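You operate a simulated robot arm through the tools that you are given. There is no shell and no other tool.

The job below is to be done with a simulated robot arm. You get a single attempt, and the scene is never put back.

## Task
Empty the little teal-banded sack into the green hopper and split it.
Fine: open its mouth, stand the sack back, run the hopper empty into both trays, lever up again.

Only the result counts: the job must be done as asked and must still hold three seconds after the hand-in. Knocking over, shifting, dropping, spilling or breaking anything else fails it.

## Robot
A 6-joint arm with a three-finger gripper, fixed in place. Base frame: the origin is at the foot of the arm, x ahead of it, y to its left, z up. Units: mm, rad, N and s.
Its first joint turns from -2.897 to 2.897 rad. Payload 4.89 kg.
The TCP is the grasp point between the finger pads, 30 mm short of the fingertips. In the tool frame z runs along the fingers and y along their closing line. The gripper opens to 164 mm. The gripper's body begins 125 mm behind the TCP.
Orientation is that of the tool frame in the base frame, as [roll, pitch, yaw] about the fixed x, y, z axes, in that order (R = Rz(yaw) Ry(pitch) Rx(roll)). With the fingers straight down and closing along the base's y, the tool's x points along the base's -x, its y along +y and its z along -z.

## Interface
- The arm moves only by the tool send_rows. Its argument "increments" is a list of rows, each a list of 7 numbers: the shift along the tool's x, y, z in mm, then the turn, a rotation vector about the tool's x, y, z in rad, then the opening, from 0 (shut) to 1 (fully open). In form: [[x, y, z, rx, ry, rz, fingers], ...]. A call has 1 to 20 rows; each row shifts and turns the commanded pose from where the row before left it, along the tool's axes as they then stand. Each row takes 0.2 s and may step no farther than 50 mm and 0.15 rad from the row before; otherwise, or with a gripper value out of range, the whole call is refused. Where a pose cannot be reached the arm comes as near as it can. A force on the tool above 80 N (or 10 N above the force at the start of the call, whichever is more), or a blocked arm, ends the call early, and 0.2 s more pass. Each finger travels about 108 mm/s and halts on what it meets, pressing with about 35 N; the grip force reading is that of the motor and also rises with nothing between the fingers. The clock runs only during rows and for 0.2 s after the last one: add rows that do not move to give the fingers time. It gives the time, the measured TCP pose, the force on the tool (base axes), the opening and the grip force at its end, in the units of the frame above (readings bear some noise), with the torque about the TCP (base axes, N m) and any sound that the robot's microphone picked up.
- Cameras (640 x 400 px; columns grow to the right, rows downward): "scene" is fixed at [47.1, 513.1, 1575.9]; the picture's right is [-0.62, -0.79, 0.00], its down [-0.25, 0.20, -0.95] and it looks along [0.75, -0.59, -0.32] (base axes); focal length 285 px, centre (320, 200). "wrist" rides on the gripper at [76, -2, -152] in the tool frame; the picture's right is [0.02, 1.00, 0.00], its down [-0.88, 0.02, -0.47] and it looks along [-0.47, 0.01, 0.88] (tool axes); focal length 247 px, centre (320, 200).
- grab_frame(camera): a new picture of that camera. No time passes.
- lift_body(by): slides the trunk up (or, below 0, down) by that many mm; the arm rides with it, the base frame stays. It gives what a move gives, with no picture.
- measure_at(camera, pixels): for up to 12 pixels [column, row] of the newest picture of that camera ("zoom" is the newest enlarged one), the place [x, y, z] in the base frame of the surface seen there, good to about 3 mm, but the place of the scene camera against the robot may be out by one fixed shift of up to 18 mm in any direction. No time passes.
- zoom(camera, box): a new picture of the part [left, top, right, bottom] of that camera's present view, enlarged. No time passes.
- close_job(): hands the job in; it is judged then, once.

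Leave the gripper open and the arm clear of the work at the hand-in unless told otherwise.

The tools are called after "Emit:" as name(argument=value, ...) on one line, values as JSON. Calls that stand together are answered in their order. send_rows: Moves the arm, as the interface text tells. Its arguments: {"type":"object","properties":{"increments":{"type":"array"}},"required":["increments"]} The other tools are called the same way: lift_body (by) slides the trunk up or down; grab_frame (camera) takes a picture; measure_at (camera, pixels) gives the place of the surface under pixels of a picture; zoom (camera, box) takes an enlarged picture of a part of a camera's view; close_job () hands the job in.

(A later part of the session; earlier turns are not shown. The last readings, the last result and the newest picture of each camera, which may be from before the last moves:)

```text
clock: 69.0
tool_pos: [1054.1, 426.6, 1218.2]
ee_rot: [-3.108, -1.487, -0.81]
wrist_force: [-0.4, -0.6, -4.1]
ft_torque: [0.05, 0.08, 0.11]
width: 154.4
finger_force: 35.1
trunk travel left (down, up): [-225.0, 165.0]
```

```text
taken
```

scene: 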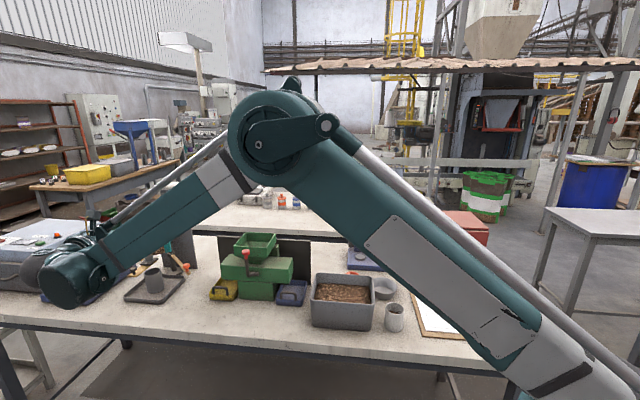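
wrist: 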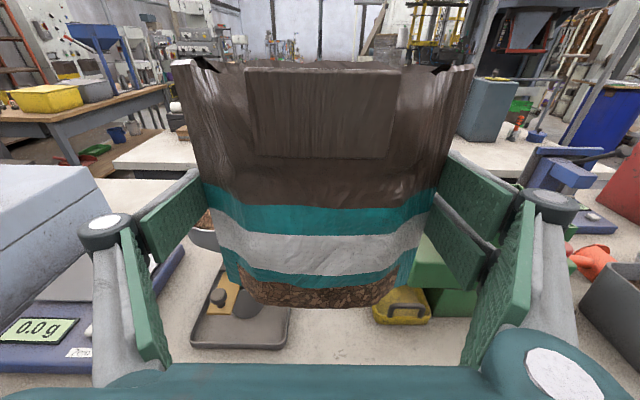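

Steady. Carry the upright sack to the near side of the hopper, 127 mm off-centre on the +L side.

Emit:
send_rows(increments=[[1.66, 19.7, 19.9, 0, 0, 0, 0.7], [1.66, 19.7, 19.9, 0, 0, 0, 0.7], [1.66, 19.7, 19.9, 0, 0, 0, 0.7], [1.66, 19.7, 19.9, 0, 0, 0, 0.7], [1.66, 19.7, 19.9, 0, 0, 0, 0.7], [1.66, 19.7, 19.9, 0, 0, 0, 0.7], [1.66, 19.7, 19.9, 0, 0, 0, 0.7], [1.66, 19.7, 19.9, 0, 0, 0, 0.7], [1.66, 19.7, 19.9, 0, 0, 0, 0.7], [0, 0, 0, 0, 0, 0, 0.7]])

Emit:
grab_frame(camera="wrist")

Emit:
grab_frame(camera="scene")

```text
clock: 71.2
tool_pos: [1059.2, 173.7, 1216.7]
ee_rot: [-3.109, -1.486, -0.807]
wrist_force: [-0.1, -0.9, -4.9]
ft_torque: [0.04, 0.01, 0.08]
width: 154.3
finger_force: 35.4
trunk travel left (down, up): [-225.0, 165.0]
```

```text
taken
```

wrist: 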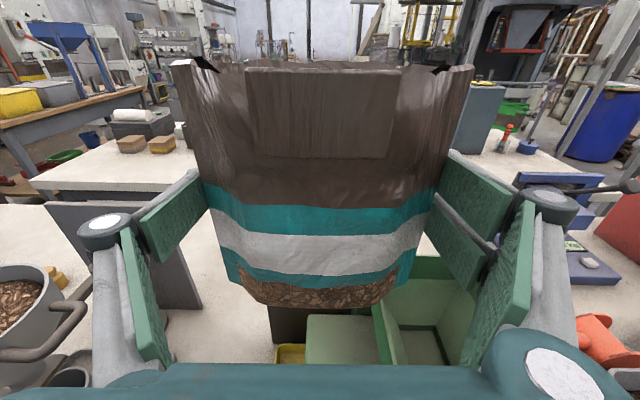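

```text
taken
```

scene: 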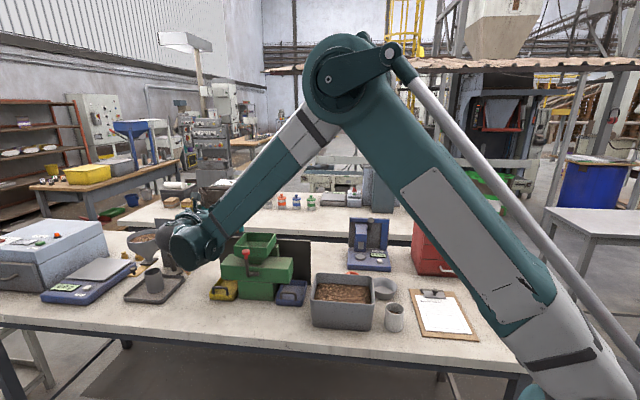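

Before tilting, I'll measure how far the finger knuckles stick out (pixels at (548,203), (578,210), (500,230)) to keep them clear of the hopper rim.

Emit:
measure_at(camera="wrist", pixels=[[548, 203], [578, 212], [545, 245], [480, 200], [470, 260], [570, 300], [100, 225], [200, 180], [430, 260], [385, 290]])

```text
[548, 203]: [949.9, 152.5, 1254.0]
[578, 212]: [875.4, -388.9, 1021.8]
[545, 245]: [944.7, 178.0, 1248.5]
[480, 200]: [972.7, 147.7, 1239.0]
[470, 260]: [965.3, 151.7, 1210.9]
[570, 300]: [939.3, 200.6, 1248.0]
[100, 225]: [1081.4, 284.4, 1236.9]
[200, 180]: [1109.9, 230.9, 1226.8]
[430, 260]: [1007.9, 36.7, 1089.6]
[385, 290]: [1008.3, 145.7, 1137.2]
```

The knuckles stay above the rim at this height. I'll tilt the sack 50° toward the hopper (mouth to -L), about the horizontal approach axis. Not pouring yet.

Emit:
send_rows(increments=[[0, 0, 0, 0.00905, 0, 0.1087, 0.7], [0, 0, 0, 0.00905, 0, 0.1087, 0.7], [0, 0, 0, 0.00905, 0, 0.1087, 0.7], [0, 0, 0, 0.00905, 0, 0.1087, 0.7], [0, 0, 0, 0.00905, 0, 0.1087, 0.7], [0, 0, 0, 0.00905, 0, 0.1087, 0.7], [0, 0, 0, 0.00905, 0, 0.1087, 0.7], [0, 0, 0, 0.00905, 0, 0.1087, 0.7], [0, 0, 0, 0, 0, 0, 0.7]])

Emit:
grab_frame(camera="wrist")

Emit:
zoom(camera="scene", box=[150, 190, 330, 310])

```text
clock: 73.2
tool_pos: [1059.9, 174.9, 1217.2]
ee_rot: [-1.642, -0.69, -2.238]
wrist_force: [-0.1, -0.3, -4.6]
ft_torque: [-0.04, 0.02, 0.01]
width: 154.3
finger_force: 35.1
trunk travel left (down, up): [-225.0, 165.0]
```

```text
taken
```

wrist: 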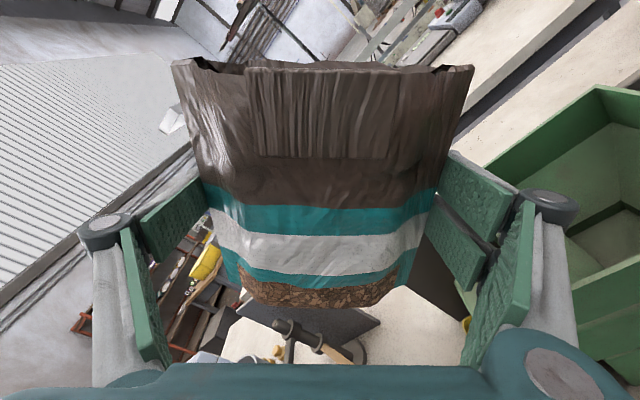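

```text
3.33 times, centred on (240, 250) of scene
```

zoom: 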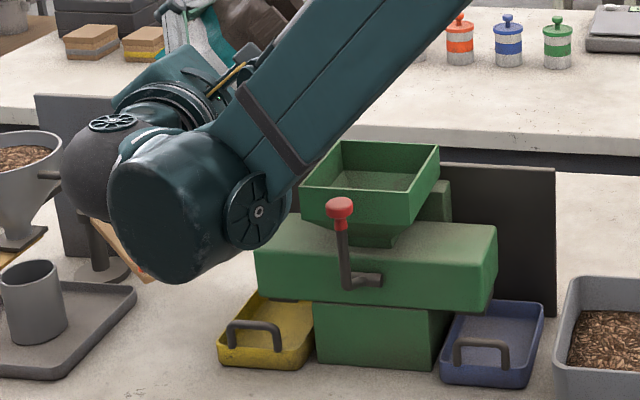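

No slip, and nothing spilled. I'll tilt on to 90° while shifting so the lower mouth corner stays over the hopper.

Emit:
send_rows(increments=[[1.2, 0.86, -0.1, 0.00725, 0, 0.087, 0.7], [1.2, 0.86, -0.1, 0.00725, 0, 0.087, 0.7], [2.7, 1.27, -0.23, 0.00725, 0, 0.087, 0.7], [2.7, 1.27, -0.23, 0.00725, 0, 0.087, 0.7], [4.3, 1.16, -0.36, 0.00725, 0, 0.087, 0.7], [4.3, 1.16, -0.36, 0.00725, 0, 0.087, 0.7], [5.76, 0.5, -0.48, 0.00725, 0, 0.087, 0.7], [5.76, 0.5, -0.48, 0.00725, 0, 0.087, 0.7]])

Emit:
grab_frame(camera="wrist")

Emit:
zoom(camera="scene", box=[150, 190, 330, 310])

```text
clock: 75.0
tool_pos: [1038.3, 152.6, 1218.3]
ee_rot: [-1.571, 0.003, -2.261]
wrist_force: [0.6, -0.1, -1.2]
ft_torque: [0.02, 0.06, 0.02]
width: 153.9
finger_force: 35.4
trunk travel left (down, up): [-225.0, 165.0]
```

```text
taken
```

wrist: 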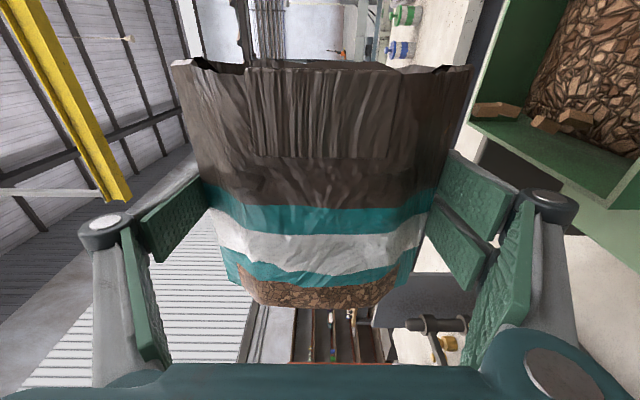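

```text
3.33 times, centred on (240, 250) of scene
```

zoom: 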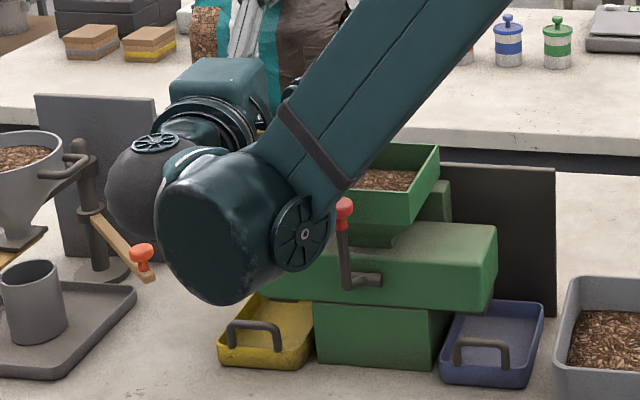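

A large part already went into the hopper: the weight fell to about 1.2 N. I'll check the hopper for overfilling or spills before continuing.

Emit:
zoom(camera="wrist", box=[440, 0, 640, 200])

Emit:
measure_at(camera="zoom", pixels=[[200, 150], [340, 240], [440, 240], [480, 150], [560, 100], [600, 300], [105, 270], [540, 380], [230, 80], [520, 220]])

```text
2.00 times, centred on (540, 100) of wrist
```

zoom: 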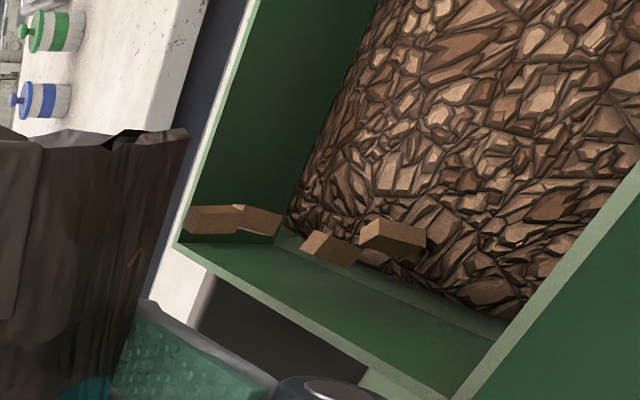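

```text
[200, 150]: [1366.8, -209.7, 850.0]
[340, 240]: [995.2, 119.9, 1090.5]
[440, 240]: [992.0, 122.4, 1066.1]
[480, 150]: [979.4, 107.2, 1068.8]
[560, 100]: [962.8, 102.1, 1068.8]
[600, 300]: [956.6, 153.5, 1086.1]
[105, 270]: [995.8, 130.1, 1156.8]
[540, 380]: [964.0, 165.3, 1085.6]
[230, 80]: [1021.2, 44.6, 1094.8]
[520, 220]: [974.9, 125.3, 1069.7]
```

The chips are in the hopper, level about 1069, 25 mm below the rim; a few were falling near the inner wall. I'll measure the sack's lower mouth corner to re-aim.

Emit:
measure_at(camera="zoom", pixels=[[180, 136], [170, 145], [160, 160], [130, 135], [230, 215], [275, 222], [320, 245], [395, 235], [310, 230], [200, 235]])

Emit:
send_rows(increments=[[0, 0, 0, 0, 0, 0, 0.7]])

Emit:
zoom(camera="wrist", box=[440, 0, 640, 200])

```text
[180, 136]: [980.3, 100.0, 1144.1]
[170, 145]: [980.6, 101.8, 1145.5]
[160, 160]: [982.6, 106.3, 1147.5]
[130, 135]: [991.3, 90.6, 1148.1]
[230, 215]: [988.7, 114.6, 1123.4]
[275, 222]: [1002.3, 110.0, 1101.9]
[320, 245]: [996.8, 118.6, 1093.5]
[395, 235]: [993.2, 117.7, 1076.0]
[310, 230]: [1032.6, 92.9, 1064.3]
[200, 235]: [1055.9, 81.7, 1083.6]
```

```text
clock: 75.4
tool_pos: [1039.0, 152.7, 1216.7]
ee_rot: [-1.57, 0.004, -2.262]
wrist_force: [0.3, -0.2, -2.0]
ft_torque: [-0.02, 0.02, -0.01]
width: 153.8
finger_force: 35.2
trunk travel left (down, up): [-225.0, 165.0]
```

```text
2.00 times, centred on (540, 100) of wrist
```

zoom: 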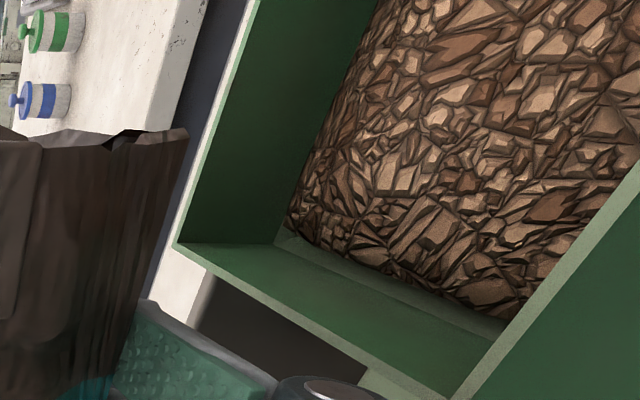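

The corner is where I planned (19 mm upstream of centre), and the chips that fell stayed inside. I'll shift it 15 mm further to the centre and tilt on to 120°.

Emit:
send_rows(increments=[[11.9, -1.05, -1.0, 0, 0, 0, 0.7], [11.9, -1.05, -1.0, 0.00725, 0, 0.087, 0.7], [0, 0, 0, 0.00725, 0, 0.087, 0.7], [8.95, -7.07, -0.75, 0.00725, 0, 0.087, 0.7], [8.95, -7.07, -0.75, 0.00725, 0, 0.087, 0.7], [6.5, -6.9, -0.54, 0.00725, 0, 0.087, 0.7], [6.5, -6.9, -0.54, 0.00725, 0, 0.087, 0.7], [0, 0, 0, 0, 0, 0, 0.7], [0, 0, 0, 0, 0, 0, 0.7], [0, 0, 0, 0, 0, 0, 0.7]])

Emit:
grab_frame(camera="wrist")

Emit:
zoom(camera="scene", box=[150, 190, 330, 310])

```text
clock: 77.6
tool_pos: [997.7, 107.6, 1236.1]
ee_rot: [-1.524, 0.524, -2.249]
wrist_force: [0.5, -0.4, -0.3]
ft_torque: [-0.01, -0.01, 0.0]
width: 153.7
finger_force: 34.3
trunk travel left (down, up): [-225.0, 165.0]
```

```text
taken
```

wrist: 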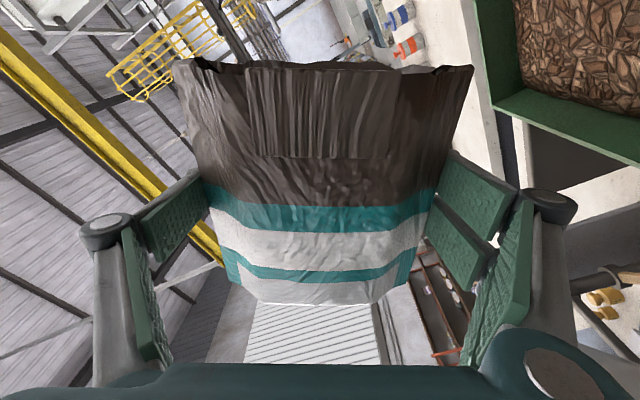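

```text
3.33 times, centred on (240, 250) of scene
```

zoom: 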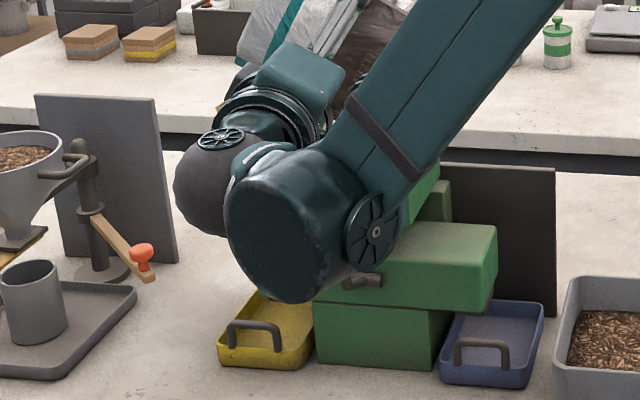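

The sack's window at the bottom now shows no chips, and the weight is down to 0.3 N: practically empty. I'll tilt on to 150° with a small shake to get the last crumbs.

Emit:
send_rows(increments=[[6.4, -6.9, -0.53, 0.00725, 0, 0.087, 0.7], [6.4, -6.9, -0.53, 0.00725, 0, 0.087, 0.7], [6.35, -7.07, -0.53, 0.00725, 0, 0.087, 0.7], [6.35, -7.07, -0.53, 0.00725, 0, 0.087, 0.7], [6.1, -7.05, -0.51, 0.00725, 0, 0.087, 0.7], [6.1, -7.05, -0.51, 0.00725, 0, 0.087, 0.7], [0, 0, 0, 0, 0, 0, 0.7], [4, 0, 0, 0, 0, 0, 0.7], [-4, 0, 0, 0, 0, 0, 0.7], [4, 0, 0, 0, 0, 0, 0.7], [-4, 0, 0, 0, 0, 0, 0.7], [0, 0, 0, 0, 0, 0, 0.7], [0, 0, 0, 0, 0, 0, 0.7]])

Emit:
grab_frame(camera="wrist")

Emit:
zoom(camera="scene", box=[150, 190, 330, 310])

```text
clock: 80.4
tool_pos: [956.1, 69.9, 1242.5]
ee_rot: [-1.427, 1.044, -2.179]
wrist_force: [0.9, -0.2, 0.1]
ft_torque: [0.0, 0.0, 0.0]
width: 153.4
finger_force: 34.7
trunk travel left (down, up): [-225.0, 165.0]
```

```text
taken
```

wrist: 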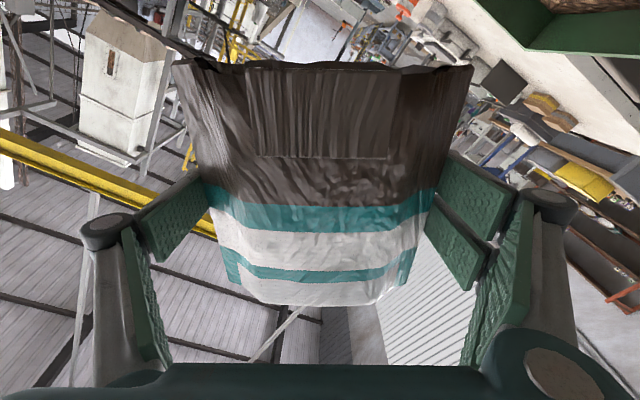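

```text
3.33 times, centred on (240, 250) of scene
```

zoom: 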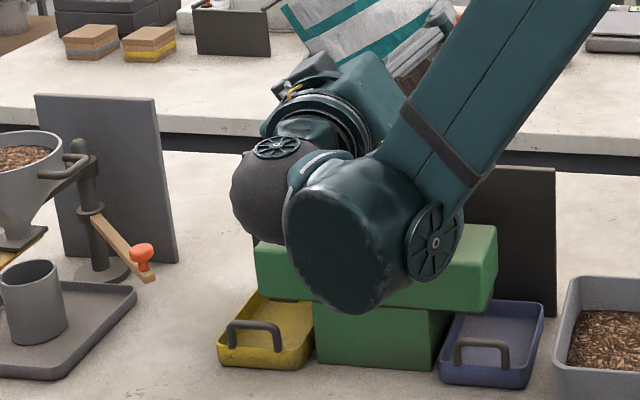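

The sack is empty. Reverse the path: turn the mouth back up while retracing to the +L side.

Emit:
send_rows(increments=[[-6.1, 7.05, 0.51, -0.00725, 0, -0.087, 0.7], [-6.1, 7.05, 0.51, -0.00725, 0, -0.087, 0.7], [-6.35, 7.07, 0.53, -0.00725, 0, -0.087, 0.7], [-6.35, 7.07, 0.53, -0.00725, 0, -0.087, 0.7], [-6.4, 6.9, 0.53, -0.00725, 0, -0.087, 0.7], [-6.4, 6.9, 0.53, -0.00725, 0, -0.087, 0.7], [-6.5, 6.9, 0.54, -0.00725, 0, -0.087, 0.7], [-6.5, 6.9, 0.54, -0.00725, 0, -0.087, 0.7], [-8.95, 7.07, 0.75, -0.00725, 0, -0.087, 0.7], [-8.95, 7.07, 0.75, -0.00725, 0, -0.087, 0.7], [-11.9, 1.05, 1.0, -0.00725, 0, -0.087, 0.7], [-11.9, 1.05, 1.0, -0.00725, 0, -0.087, 0.7], [0, 0, 0, 0, 0, 0, 0.7]])

Emit:
grab_frame(camera="wrist")

```text
clock: 83.2
tool_pos: [1040.3, 154.3, 1228.6]
ee_rot: [-1.571, 0.002, -2.261]
wrist_force: [0.2, -0.3, -1.0]
ft_torque: [-0.02, -0.02, -0.04]
width: 153.4
finger_force: 34.8
trunk travel left (down, up): [-225.0, 165.0]
```

```text
taken
```

wrist: 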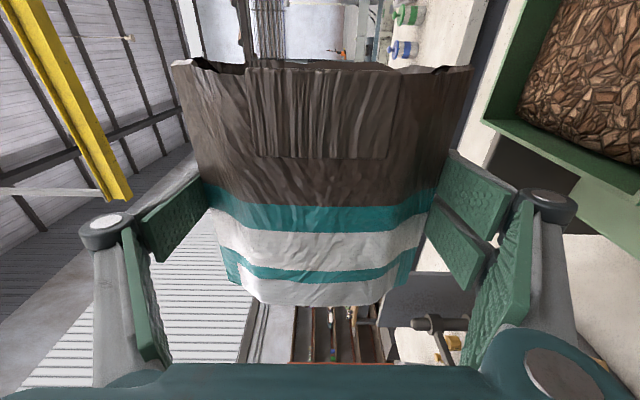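

Hopper loaded, no spill visible. Continue turning the sack upright.

Emit:
send_rows(increments=[[-5.76, -0.5, 0.48, -0.00725, 0, -0.087, 0.7], [-5.76, -0.5, 0.48, -0.00725, 0, -0.087, 0.7], [-4.3, -1.16, 0.36, -0.00725, 0, -0.087, 0.7], [-4.3, -1.16, 0.36, -0.00725, 0, -0.087, 0.7], [-2.7, -1.27, 0.23, -0.00725, 0, -0.087, 0.7], [-2.7, -1.27, 0.23, -0.00725, 0, -0.087, 0.7], [-1.2, -0.86, 0.1, -0.00725, 0, -0.087, 0.7], [-1.2, -0.86, 0.1, -0.00725, 0, -0.087, 0.7], [0, 0, 0, -0.00905, 0, -0.1087, 0.7], [0, 0, 0, -0.00905, 0, -0.1087, 0.7], [0, 0, 0, -0.00905, 0, -0.1087, 0.7], [0, 0, 0, -0.00905, 0, -0.1087, 0.7], [0, 0, 0, -0.00905, 0, -0.1087, 0.7], [0, 0, 0, -0.00905, 0, -0.1087, 0.7], [0, 0, 0, -0.00905, 0, -0.1087, 0.7], [0, 0, 0, -0.00905, 0, -0.1087, 0.7], [0, 0, 0, 0, 0, 0, 0.7]])

Emit:
grab_frame(camera="wrist")

Emit:
grab_frame(camera="scene")

```text
clock: 86.8
tool_pos: [1060.4, 175.7, 1230.8]
ee_rot: [-3.121, -1.486, -0.793]
wrist_force: [1.5, -0.3, -0.6]
ft_torque: [-0.01, -0.04, 0.02]
width: 153.5
finger_force: 35.0
trunk travel left (down, up): [-225.0, 165.0]
```

```text
taken
```

wrist: 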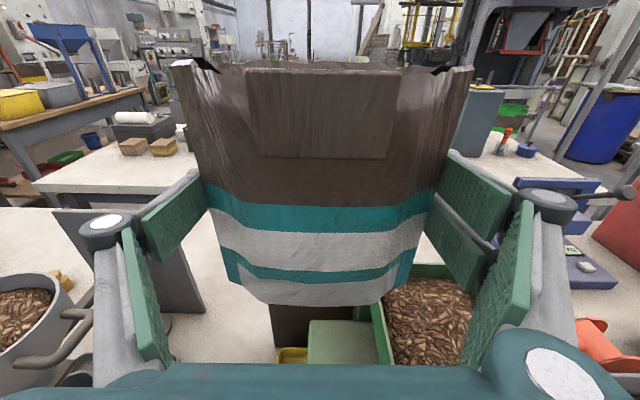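

```text
taken
```

scene: 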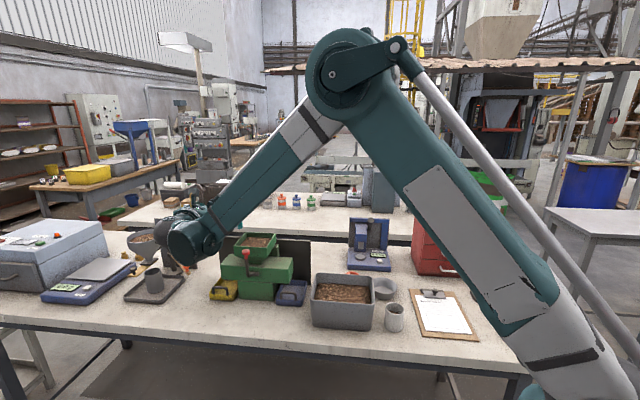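

The sack is upright and empty, the hopper is full, nothing spilled. Carry the sack back above its original spot.

Emit:
send_rows(increments=[[-1.65, -19.5, -19.8, 0, 0, 0, 0.7], [-1.65, -19.5, -19.8, 0, 0, 0, 0.7], [-1.65, -19.5, -19.8, 0, 0, 0, 0.7], [-1.65, -19.5, -19.8, 0, 0, 0, 0.7], [-1.65, -19.5, -19.8, 0, 0, 0, 0.7], [-1.65, -19.5, -19.8, 0, 0, 0, 0.7], [-1.65, -19.5, -19.8, 0, 0, 0, 0.7], [-1.65, -19.5, -19.8, 0, 0, 0, 0.7], [-1.65, -19.5, -19.8, 0, 0, 0, 0.7], [0, 0, 0, 0, 0, 0, 0.7]])

Emit:
grab_frame(camera="wrist")

Emit:
zoom(camera="scene", box=[180, 210, 330, 320])

```text
clock: 89.0
tool_pos: [1055.8, 426.2, 1231.1]
ee_rot: [-3.114, -1.486, -0.803]
wrist_force: [0.8, 0.3, 0.0]
ft_torque: [-0.06, -0.06, -0.09]
width: 153.3
finger_force: 34.9
trunk travel left (down, up): [-225.0, 165.0]
```

```text
taken
```

wrist: 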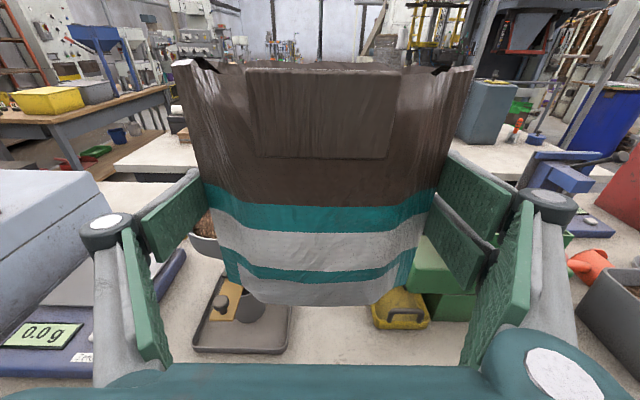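

```text
3.64 times, centred on (255, 265) of scene
```

zoom: 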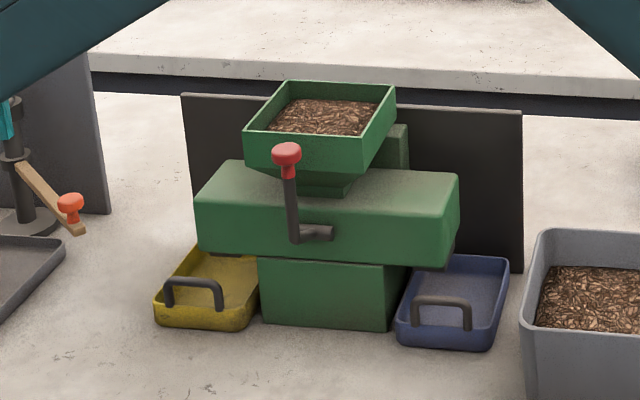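

Clean. Lower the sack to just above the bench.

Emit:
send_rows(increments=[[-31.2, 0, 2.6, 0, 0, 0, 0.7], [-31.2, 0, 2.6, 0, 0, 0, 0.7], [-31.2, 0, 2.6, 0, 0, 0, 0.7], [-31.2, 0, 2.6, 0, 0, 0, 0.7], [-31.2, 0, 2.6, 0, 0, 0, 0.7], [-31.2, 0, 2.6, 0, 0, 0, 0.7], [-31.2, 0, 2.6, 0, 0, 0, 0.7], [-31.2, 0, 2.6, 0, 0, 0, 0.7], [-31.2, 0, 2.6, 0, 0, 0, 0.7], [0, 0, 0, 0, 0, 0, 0.7]])

```text
clock: 91.2
tool_pos: [1055.4, 427.2, 949.3]
ee_rot: [-3.111, -1.486, -0.805]
wrist_force: [0.5, -0.7, -0.8]
ft_torque: [-0.05, -0.05, 0.01]
width: 153.6
finger_force: 34.9
trunk travel left (down, up): [-225.0, 165.0]
```

At z 949; 8 mm left. I'll creep down 2 mm at a time and watch for contact.

Emit:
send_rows(increments=[[-2, 0, 0.17, 0, 0, 0, 0.7], [-2, 0, 0.17, 0, 0, 0, 0.7], [-1.5, 0, 0.1, 0, 0, 0, 0.7], [-1.3, 0, 0.1, 0, 0, 0, 0.7], [0, 0, 0, 0, 0, 0, 0.7]])

Emit:
grab_frame(camera="wrist")

```text
clock: 92.4
tool_pos: [1056.6, 426.6, 943.3]
ee_rot: [-3.111, -1.488, -0.807]
wrist_force: [-0.1, 0.8, -0.6]
ft_torque: [0.02, 0.03, -0.03]
width: 153.6
finger_force: 35.0
trunk travel left (down, up): [-225.0, 165.0]
```

```text
taken
```

wrist: 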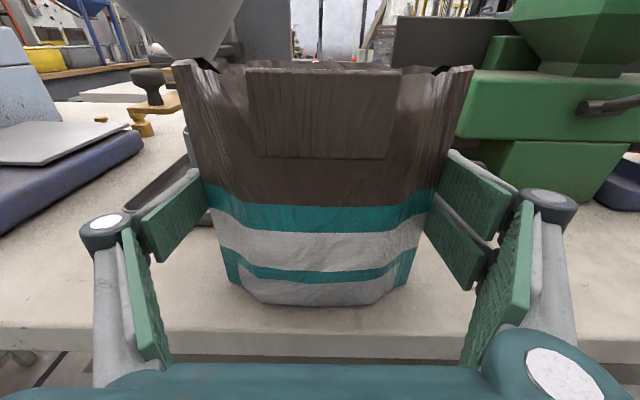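

Emit:
send_rows(increments=[[-1, 0, 0.08, 0, 0, 0, 0.7], [0, 0, 0, 0, 0, 0, 0.7], [-1, 0, 0.08, 0, 0, 0, 0.7], [0, 0, 0, 0, 0, 0, 0.7]])

```text
clock: 93.4
tool_pos: [1056.8, 426.3, 942.0]
ee_rot: [-3.108, -1.488, -0.808]
wrist_force: [2.0, -0.5, 10.1]
ft_torque: [-0.4, 0.0, 0.08]
width: 153.6
finger_force: 35.1
trunk travel left (down, up): [-225.0, 165.0]
```

Contact with the bench: 10 N. Relieve slightly and open.

Emit:
send_rows(increments=[[0.6, 0, 0, 0, 0, 0, 0.7], [0, 0, 0, 0, 0, 0, 0.95], [0, 0, 0, 0, 0, 0, 1], [0, 0, 0, 0, 0, 0, 1], [0, 0, 0, 0, 0, 0, 1]])

Emit:
grab_frame(camera="wrist")

```text
clock: 94.6
tool_pos: [1057.6, 426.6, 942.4]
ee_rot: [-3.111, -1.487, -0.805]
wrist_force: [0.4, -0.1, -0.5]
ft_torque: [0.02, 0.02, 0.0]
width: 163.8
finger_force: 0.0
trunk travel left (down, up): [-225.0, 165.0]
```

```text
taken
```

wrist: 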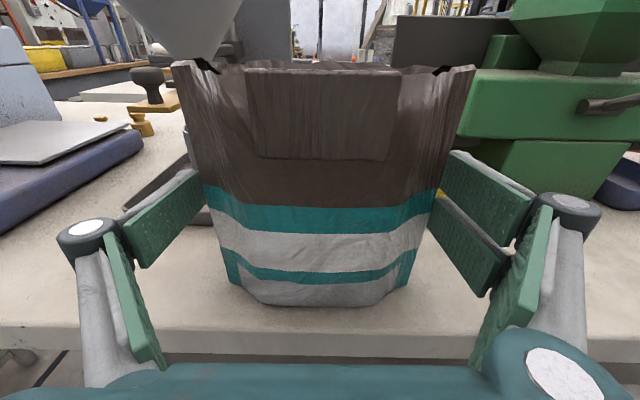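

The sack stands alone. Retreat straight back, slowly at first.

Emit:
send_rows(increments=[[-0.83, 0, -10, 0, 0, 0, 1], [-1.66, 0, -20, 0, 0, 0, 1], [-2.1, 0, -25, 0, 0, 0, 1], [-2.5, 0, -30, 0, 0, 0, 1], [-2.9, 0, -35, 0, 0, 0, 1], [-2.9, 0, -35, 0, 0, 0, 1], [0, 0, 0, 0, 0, 0, 1]])

Emit:
grab_frame(camera="wrist")

Emit:
grab_frame(camera="scene")

```text
clock: 96.2
tool_pos: [944.4, 537.1, 942.2]
ee_rot: [-3.109, -1.489, -0.808]
wrist_force: [-0.2, -0.1, -0.9]
ft_torque: [-0.04, -0.02, 0.0]
width: 163.9
finger_force: 0.1
trunk travel left (down, up): [-225.0, 165.0]
```

```text
taken
```

wrist: 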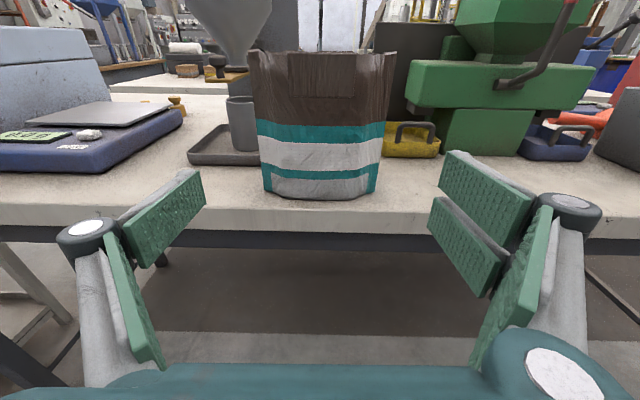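

```text
taken
```

scene: 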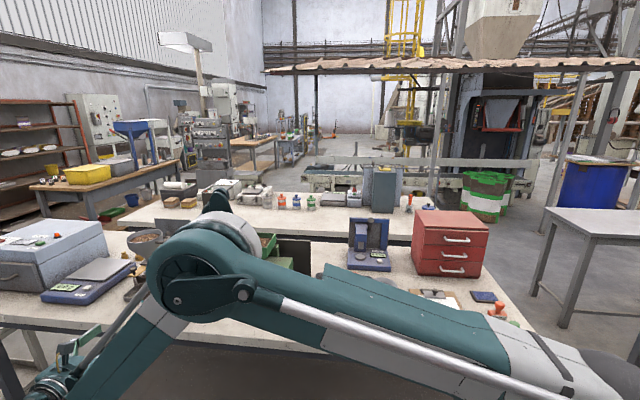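

The sack stands in place, mouth open and empty. Now the lever: rise, travel to in front of the crank, and pitch to about 45° for a close look.

Emit:
send_rows(increments=[[42.9, 0, -3.6, 0, 0, 0, 1], [42.9, 0, -3.6, 0, 0, 0, 1], [42.9, 0, -3.6, 0, 0, 0, 1], [42.9, 0, -3.6, 0, 0, 0, 1], [42.9, 0, -3.6, 0, 0, 0, 1], [42.9, 0, -3.6, 0, 0, 0, 1], [1, 44.6, 12, 0, 0, 0, 1], [1, 44.6, 12, 0, 0, 0, 1], [1, 44.6, 12, 0, 0, 0, 1], [1, 44.6, 12, 0, 0, 0, 1], [1, 44.6, 12, 0, 0, 0, 1], [1, 44.6, 12, 0, 0, 0, 1], [1, 44.6, 12, 0, 0, 0, 1], [0, 0, 0, 0, -0.14, 0, 0.6], [0, 0, 0, 0, -0.14, 0, 0.6], [0, 0, 0, 0, -0.14, 0, 0.6], [0, 0, 0, 0, -0.14, 0, 0.6], [0, 0, 0, 0, -0.14, 0, 0.6], [0, 0, 0, 0, 0, 0, 0.6]])

Emit:
grab_frame(camera="wrist")

Emit:
grab_frame(camera="scene")

```text
clock: 100.2
tool_pos: [786.8, 252.3, 1199.0]
ee_rot: [-3.137, -0.786, -0.778]
wrist_force: [0.3, 0.1, 0.2]
ft_torque: [0.08, -0.01, 0.03]
width: 98.4
finger_force: 0.1
trunk travel left (down, up): [-225.0, 165.0]
```

```text
taken
```

wrist: 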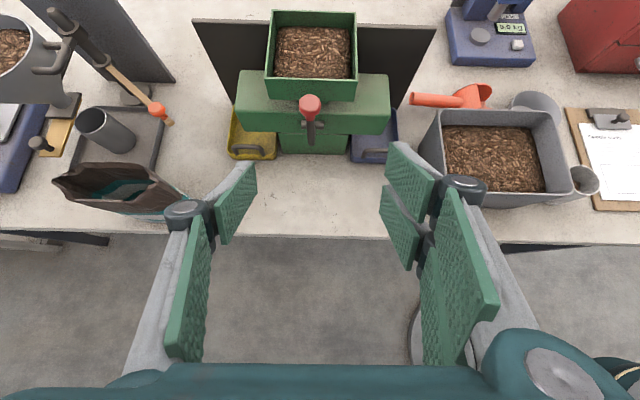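

```text
taken
```

scene: 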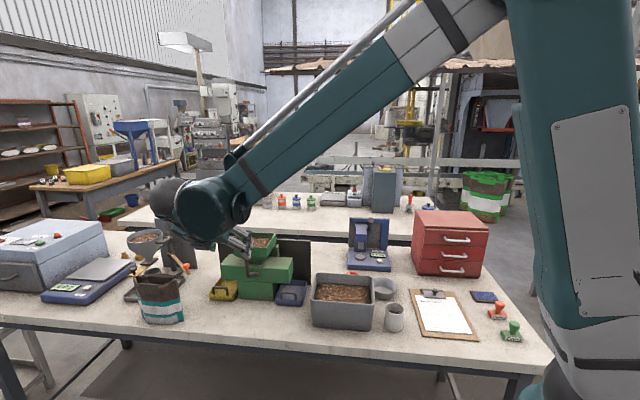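

Great view: splitter at centre, knob at (310,106). I'll zoom and measure the crank.

Emit:
zoom(camera="wrist", box=[220, 0, 410, 170])

Emit:
zoom(camera="wrist", box=[280, 85, 345, 155])

Emit:
measure_at(camera="zoom", pixels=[[295, 100], [295, 150], [260, 120], [330, 120], [310, 200], [315, 260], [300, 260], [240, 240], [340, 235], [290, 80]])

```text
2.35 times, centred on (315, 85) of wrist
```

zoom: 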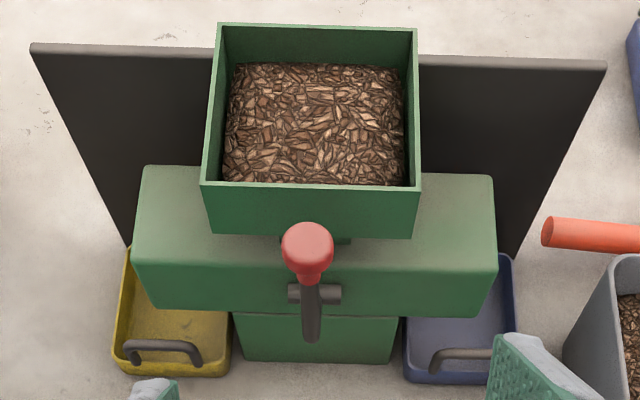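

```text
5.71 times, centred on (312, 120) of wrist
```

zoom: 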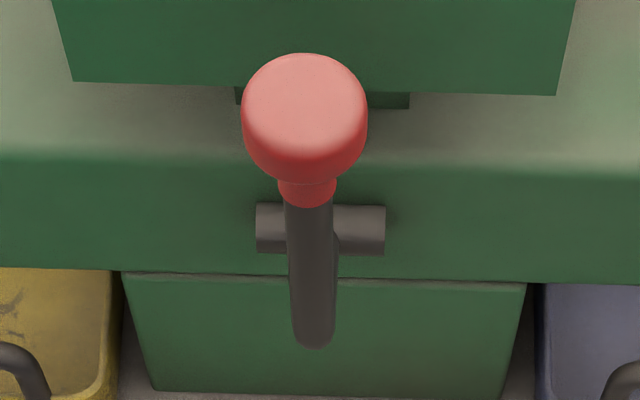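

```text
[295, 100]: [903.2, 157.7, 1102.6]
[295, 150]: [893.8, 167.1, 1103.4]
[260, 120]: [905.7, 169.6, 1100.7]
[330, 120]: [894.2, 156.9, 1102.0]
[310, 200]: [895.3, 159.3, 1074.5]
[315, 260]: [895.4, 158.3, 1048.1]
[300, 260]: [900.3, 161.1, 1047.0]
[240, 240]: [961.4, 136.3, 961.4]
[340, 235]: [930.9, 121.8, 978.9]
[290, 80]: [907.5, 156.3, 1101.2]
```

Knob centre is at about (900,162,1092), some 28 mm across. The hub axis is about 52 mm behind and 115 mm below it. I'll line up with the fingers 62 mm apart and approach along the tool axis, stopping 55 mm short.

Emit:
send_rows(increments=[[26.2, -14.4, 0, 0, 0, 0, 0.38], [0, 0, 38, 0, 0, 0, 0.38], [0, 0, 38, 0, 0, 0, 0.38], [0, 0, 38, 0, 0, 0, 0.38], [0, 0, 0, 0, 0, 0, 0.38]])

Emit:
grab_frame(camera="wrist")

Emit:
zoom(camera="wrist", box=[230, 80, 410, 260])

Emit:
measure_at(camera="zoom", pixels=[[305, 135], [340, 135], [270, 135], [305, 110], [305, 175], [305, 200], [305, 240]])

```text
clock: 101.4
tool_pos: [867.5, 193.3, 1137.0]
ee_rot: [-3.139, -0.786, -0.778]
wrist_force: [0.9, 0.0, -0.3]
ft_torque: [-0.05, 0.05, -0.05]
width: 62.2
finger_force: 0.0
trunk travel left (down, up): [-225.0, 165.0]
```

```text
taken
```

wrist: 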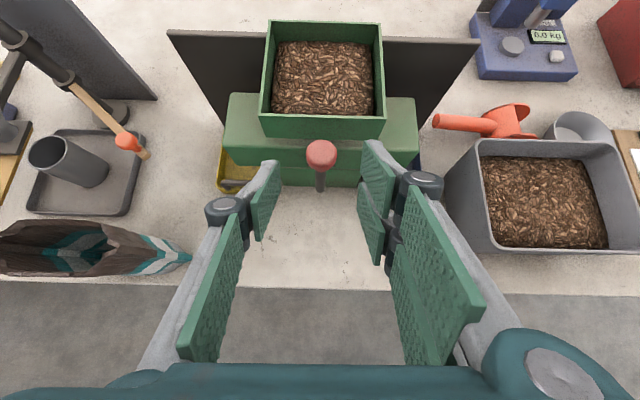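

```text
2.22 times, centred on (320, 170) of wrist
```

zoom: 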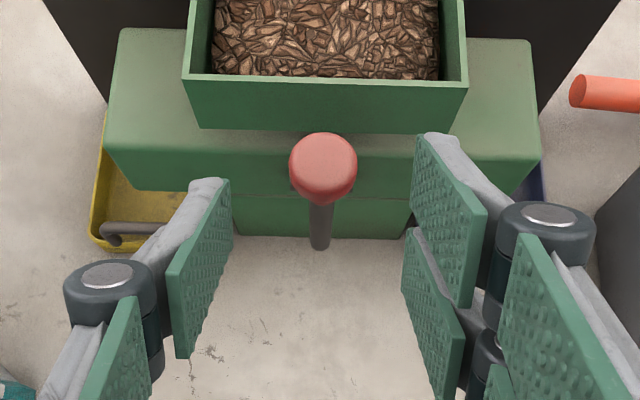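

```text
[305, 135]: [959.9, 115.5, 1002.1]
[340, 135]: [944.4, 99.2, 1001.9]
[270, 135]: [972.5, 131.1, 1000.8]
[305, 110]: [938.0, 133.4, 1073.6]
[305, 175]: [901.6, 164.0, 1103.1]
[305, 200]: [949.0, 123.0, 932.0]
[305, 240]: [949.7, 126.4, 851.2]
```

Aligned: the knob is on the finger midline. Advance the last 55 mm and close around it.

Emit:
send_rows(increments=[[0, 0, 28, 0, 0, 0, 0.38], [0, 0, 27, 0, 0, 0, 0.38], [0, 0, 0, 0, 0, 0, 0.38]])

Emit:
grab_frame(camera="wrist")

Emit:
zoom(camera="wrist", box=[230, 80, 410, 260])

```text
clock: 102.2
tool_pos: [895.7, 165.5, 1096.7]
ee_rot: [-3.139, -0.786, -0.778]
wrist_force: [0.9, 0.2, 1.0]
ft_torque: [-0.01, 0.05, -0.06]
width: 62.1
finger_force: 0.2
trunk travel left (down, up): [-225.0, 165.0]
```

```text
taken
```

wrist: 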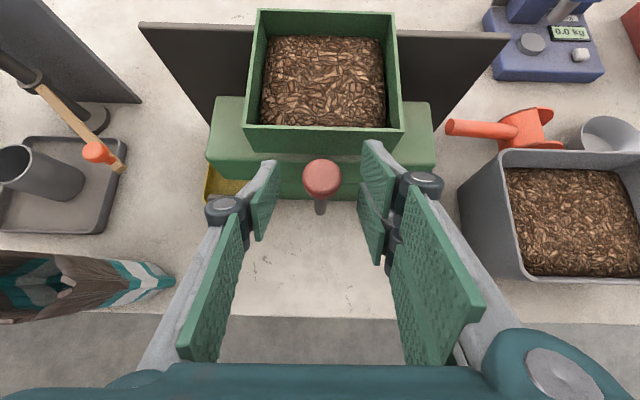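

```text
2.22 times, centred on (320, 170) of wrist
```

zoom: 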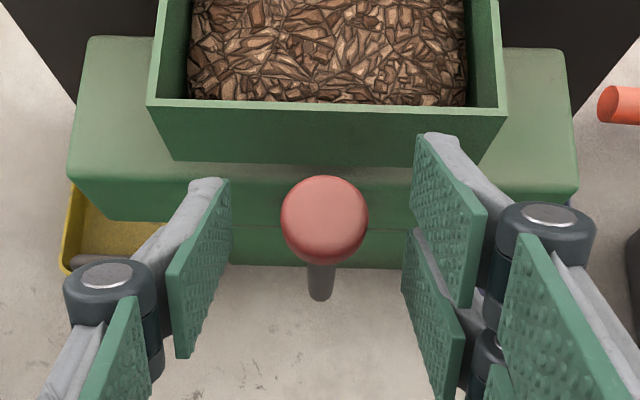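

The knob is between the pads. Close gently.

Emit:
send_rows(increments=[[0, 0, 0, 0, 0, 0, 0.3], [0, 0, 0, 0, 0, 0, 0.24], [0, 0, 0, 0, 0, 0, 0.2], [0, 0, 0, 0, 0, 0, 0.17], [0, 0, 0, 0, 0, 0, 0.14], [0, 0, 0, 0, 0, 0, 0.1], [0, 0, 0, 0, 0, 0, 0.1]])

Emit:
zoom(camera="wrist", box=[230, 80, 410, 260])

```text
clock: 103.8
tool_pos: [896.3, 165.5, 1097.3]
ee_rot: [-3.138, -0.786, -0.779]
wrist_force: [-10.5, -9.3, -5.7]
ft_torque: [0.08, 0.21, -0.17]
width: 26.2
finger_force: 45.0
trunk travel left (down, up): [-225.0, 165.0]
```

```text
2.22 times, centred on (320, 170) of wrist
```

zoom: 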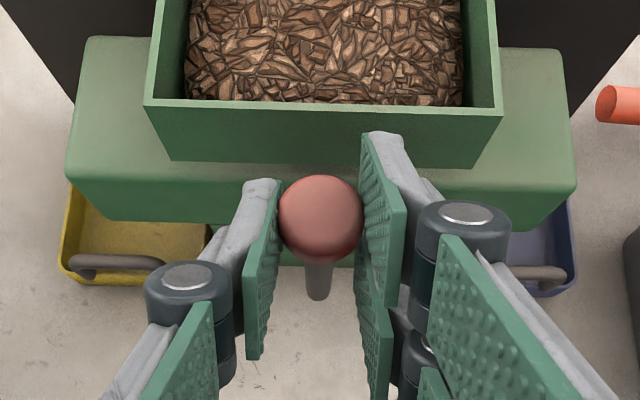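

Gripped at 26 mm. A small sideways load shows a 1–2 mm offset, so I'll correct that and swing the knob forward-down along the arc, first 15°.

Emit:
send_rows(increments=[[0, 1.5, 0, 0, 0, 0, 0.1], [-5.7, 0, -1.9, 0, 0, 0, 0.1], [-5.7, 0, -1.9, 0, 0, 0, 0.1], [-5.35, 0, -1.15, 0, 0, 0, 0.1], [-5.35, 0, -1.15, 0, 0, 0, 0.1], [-5.35, 0, -0.7, 0, 0, 0, 0.1], [-5.35, 0, -0.7, 0, 0, 0, 0.1]])

Emit:
zoom(camera="wrist", box=[190, 20, 440, 270])

Emit:
zoom(camera="scene", box=[180, 210, 330, 320])

```text
clock: 105.4
tool_pos: [875.4, 185.2, 1080.0]
ee_rot: [-3.137, -0.787, -0.777]
wrist_force: [12.1, 1.7, 7.4]
ft_torque: [-1.01, -1.03, 0.1]
width: 26.3
finger_force: 44.7
trunk travel left (down, up): [-225.0, 165.0]
```

```text
1.60 times, centred on (315, 145) of wrist
```

zoom: 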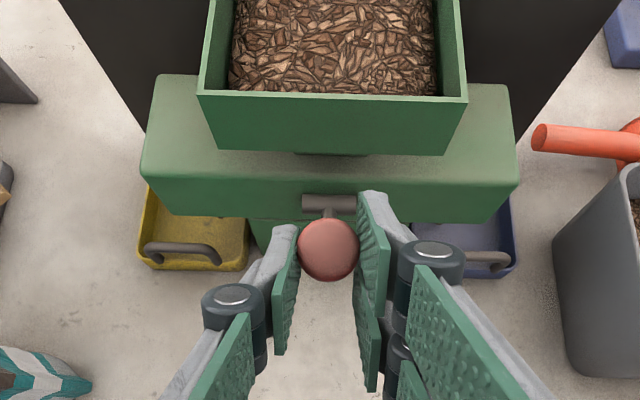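

```text
3.64 times, centred on (255, 265) of scene
```

zoom: 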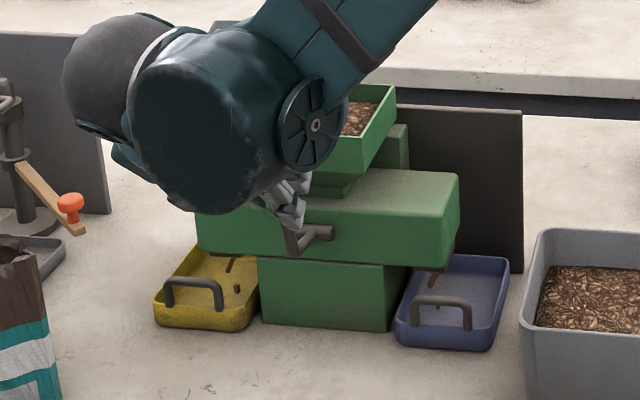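

Chips are already dropping into both trays. I'll continue a further 15° and watch.

Emit:
send_rows(increments=[[-5.5, 0, -0.25, 0, 0, 0, 0.1], [-5.5, 0, -0.25, 0, 0, 0, 0.1], [-5.5, 0, 0.25, 0, 0, 0, 0.1], [-5.5, 0, 0.25, 0, 0, 0, 0.1], [-5.35, 0, 0.7, 0, 0, 0, 0.1], [-5.35, 0, 0.7, 0, 0, 0, 0.1]])

Emit:
grab_frame(camera="wrist")

Emit:
zoom(camera="scene", box=[180, 210, 330, 320])

```text
clock: 106.8
tool_pos: [859.3, 201.2, 1056.2]
ee_rot: [-3.139, -0.788, -0.777]
wrist_force: [14.9, 11.2, 9.5]
ft_torque: [-0.97, -0.97, 0.3]
width: 26.2
finger_force: 44.8
trunk travel left (down, up): [-225.0, 165.0]
```

```text
taken
```

wrist: 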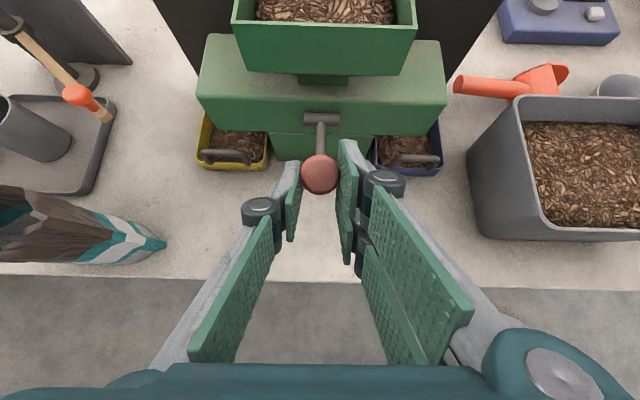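

```text
3.64 times, centred on (255, 265) of scene
```

zoom: 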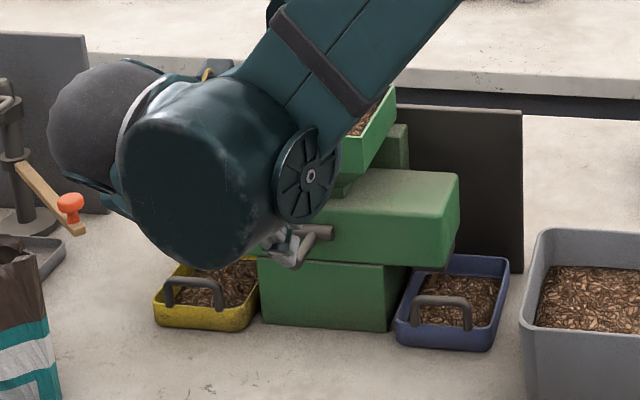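

Both trays are filling evenly. Hold here for a second and watch the hopper level.

Emit:
send_rows(increments=[[0, -0.8, 0, 0, 0, 0, 0.1], [0, 0, 0, 0, 0, 0, 0.1], [0, 0, 0, 0, 0, 0, 0.1], [0, 0, 0, 0, 0, 0, 0.1]])

Emit:
zoom(camera="wrist", box=[180, 0, 460, 190])

Emit:
zoom(camera="scene", box=[180, 210, 330, 320])

```text
clock: 107.8
tool_pos: [857.5, 202.6, 1056.7]
ee_rot: [-3.139, -0.785, -0.778]
wrist_force: [1.7, 8.5, 1.8]
ft_torque: [0.09, 0.16, 0.1]
width: 26.3
finger_force: 44.6
trunk travel left (down, up): [-225.0, 165.0]
```

```text
2.11 times, centred on (320, 95) of wrist
```

zoom: 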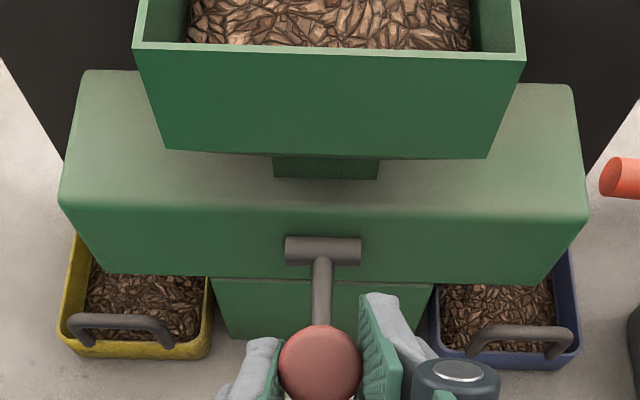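

```text
3.64 times, centred on (255, 265) of scene
```

zoom: 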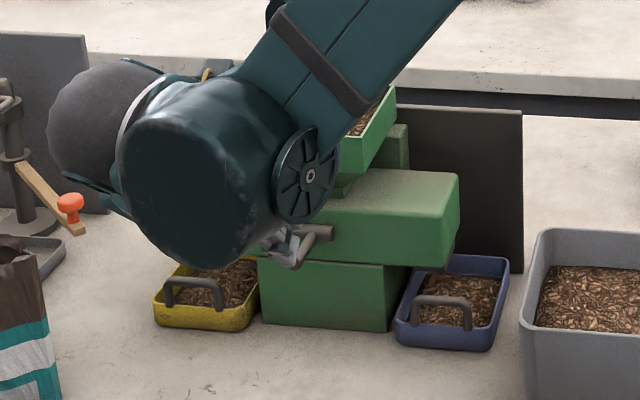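

The flow seems paused. I'll measure the hopper and tray levels.

Emit:
measure_at(camera="zoom", pixels=[[215, 290], [235, 275], [450, 295], [475, 290], [370, 120], [380, 105], [300, 232]])

Emit:
zoom(camera="wrist", box=[180, 0, 460, 190])

Emit:
measure_at(camera="zoom", pixels=[[250, 20], [330, 20], [420, 20], [120, 300], [170, 300], [480, 320], [530, 310], [325, 250], [320, 365]])

```text
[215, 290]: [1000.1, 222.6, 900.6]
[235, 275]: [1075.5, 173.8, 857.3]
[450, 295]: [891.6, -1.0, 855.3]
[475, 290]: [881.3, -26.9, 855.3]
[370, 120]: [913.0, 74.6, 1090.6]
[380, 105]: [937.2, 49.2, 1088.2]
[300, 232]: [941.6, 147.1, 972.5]
```

```text
2.11 times, centred on (320, 95) of wrist
```

zoom: 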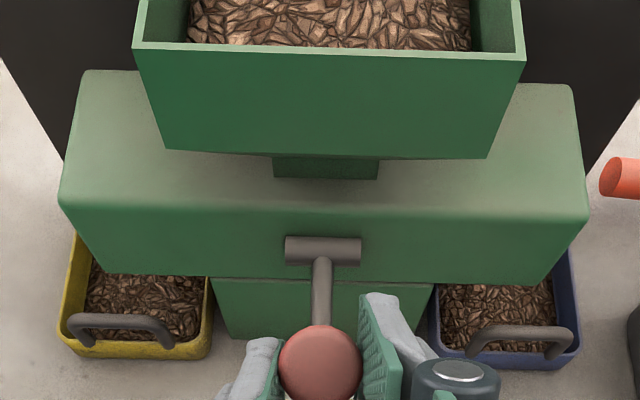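

```text
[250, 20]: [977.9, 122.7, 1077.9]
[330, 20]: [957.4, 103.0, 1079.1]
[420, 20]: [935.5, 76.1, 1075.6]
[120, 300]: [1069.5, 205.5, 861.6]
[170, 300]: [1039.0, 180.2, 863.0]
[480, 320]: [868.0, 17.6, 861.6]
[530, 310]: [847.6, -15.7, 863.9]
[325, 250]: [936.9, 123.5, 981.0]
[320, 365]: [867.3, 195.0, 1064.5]
```

Hopper level reads about 1077 and the tray layer is only about 7 mm deep. I'll swing the lever further down, another 20°, for more flow.

Emit:
send_rows(increments=[[-5.35, 0, 1.15, 0, 0, 0, 0.1], [-5.35, 0, 1.15, 0, 0, 0, 0.1], [-5.2, 0, 1.65, 0, 0, 0, 0.1], [-5.2, 0, 1.65, 0, 0, 0, 0.1], [-5, 0, 2.05, 0, 0, 0, 0.1], [-5, 0, 2.05, 0, 0, 0, 0.1]])

Emit:
grab_frame(camera="wrist")

Emit:
zoom(camera="scene", box=[180, 210, 330, 320])

```text
clock: 109.2
tool_pos: [847.7, 214.1, 1028.5]
ee_rot: [-3.138, -0.788, -0.779]
wrist_force: [4.2, 6.1, 11.3]
ft_torque: [-1.03, -0.94, 0.08]
width: 26.2
finger_force: 44.7
trunk travel left (down, up): [-225.0, 165.0]
```

```text
taken
```

wrist: 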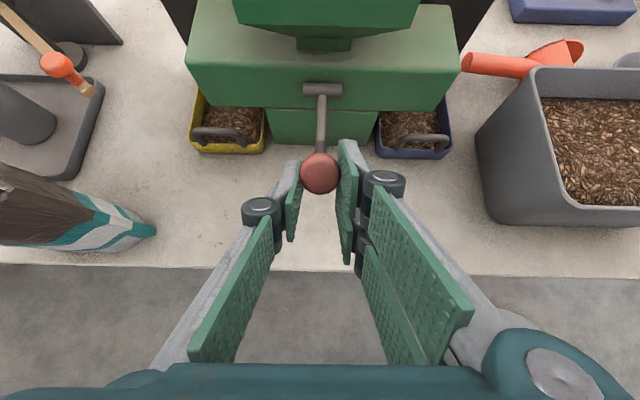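

```text
3.64 times, centred on (255, 265) of scene
```

zoom: 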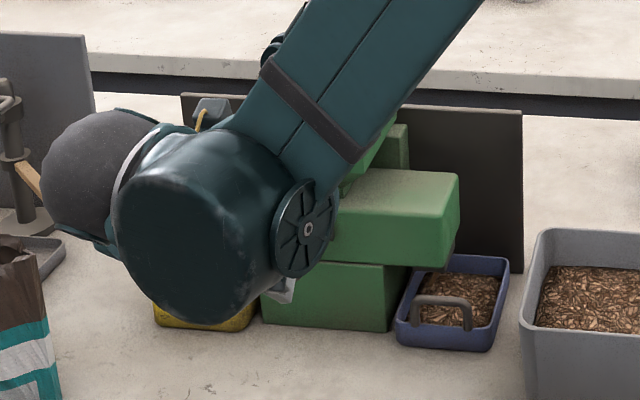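

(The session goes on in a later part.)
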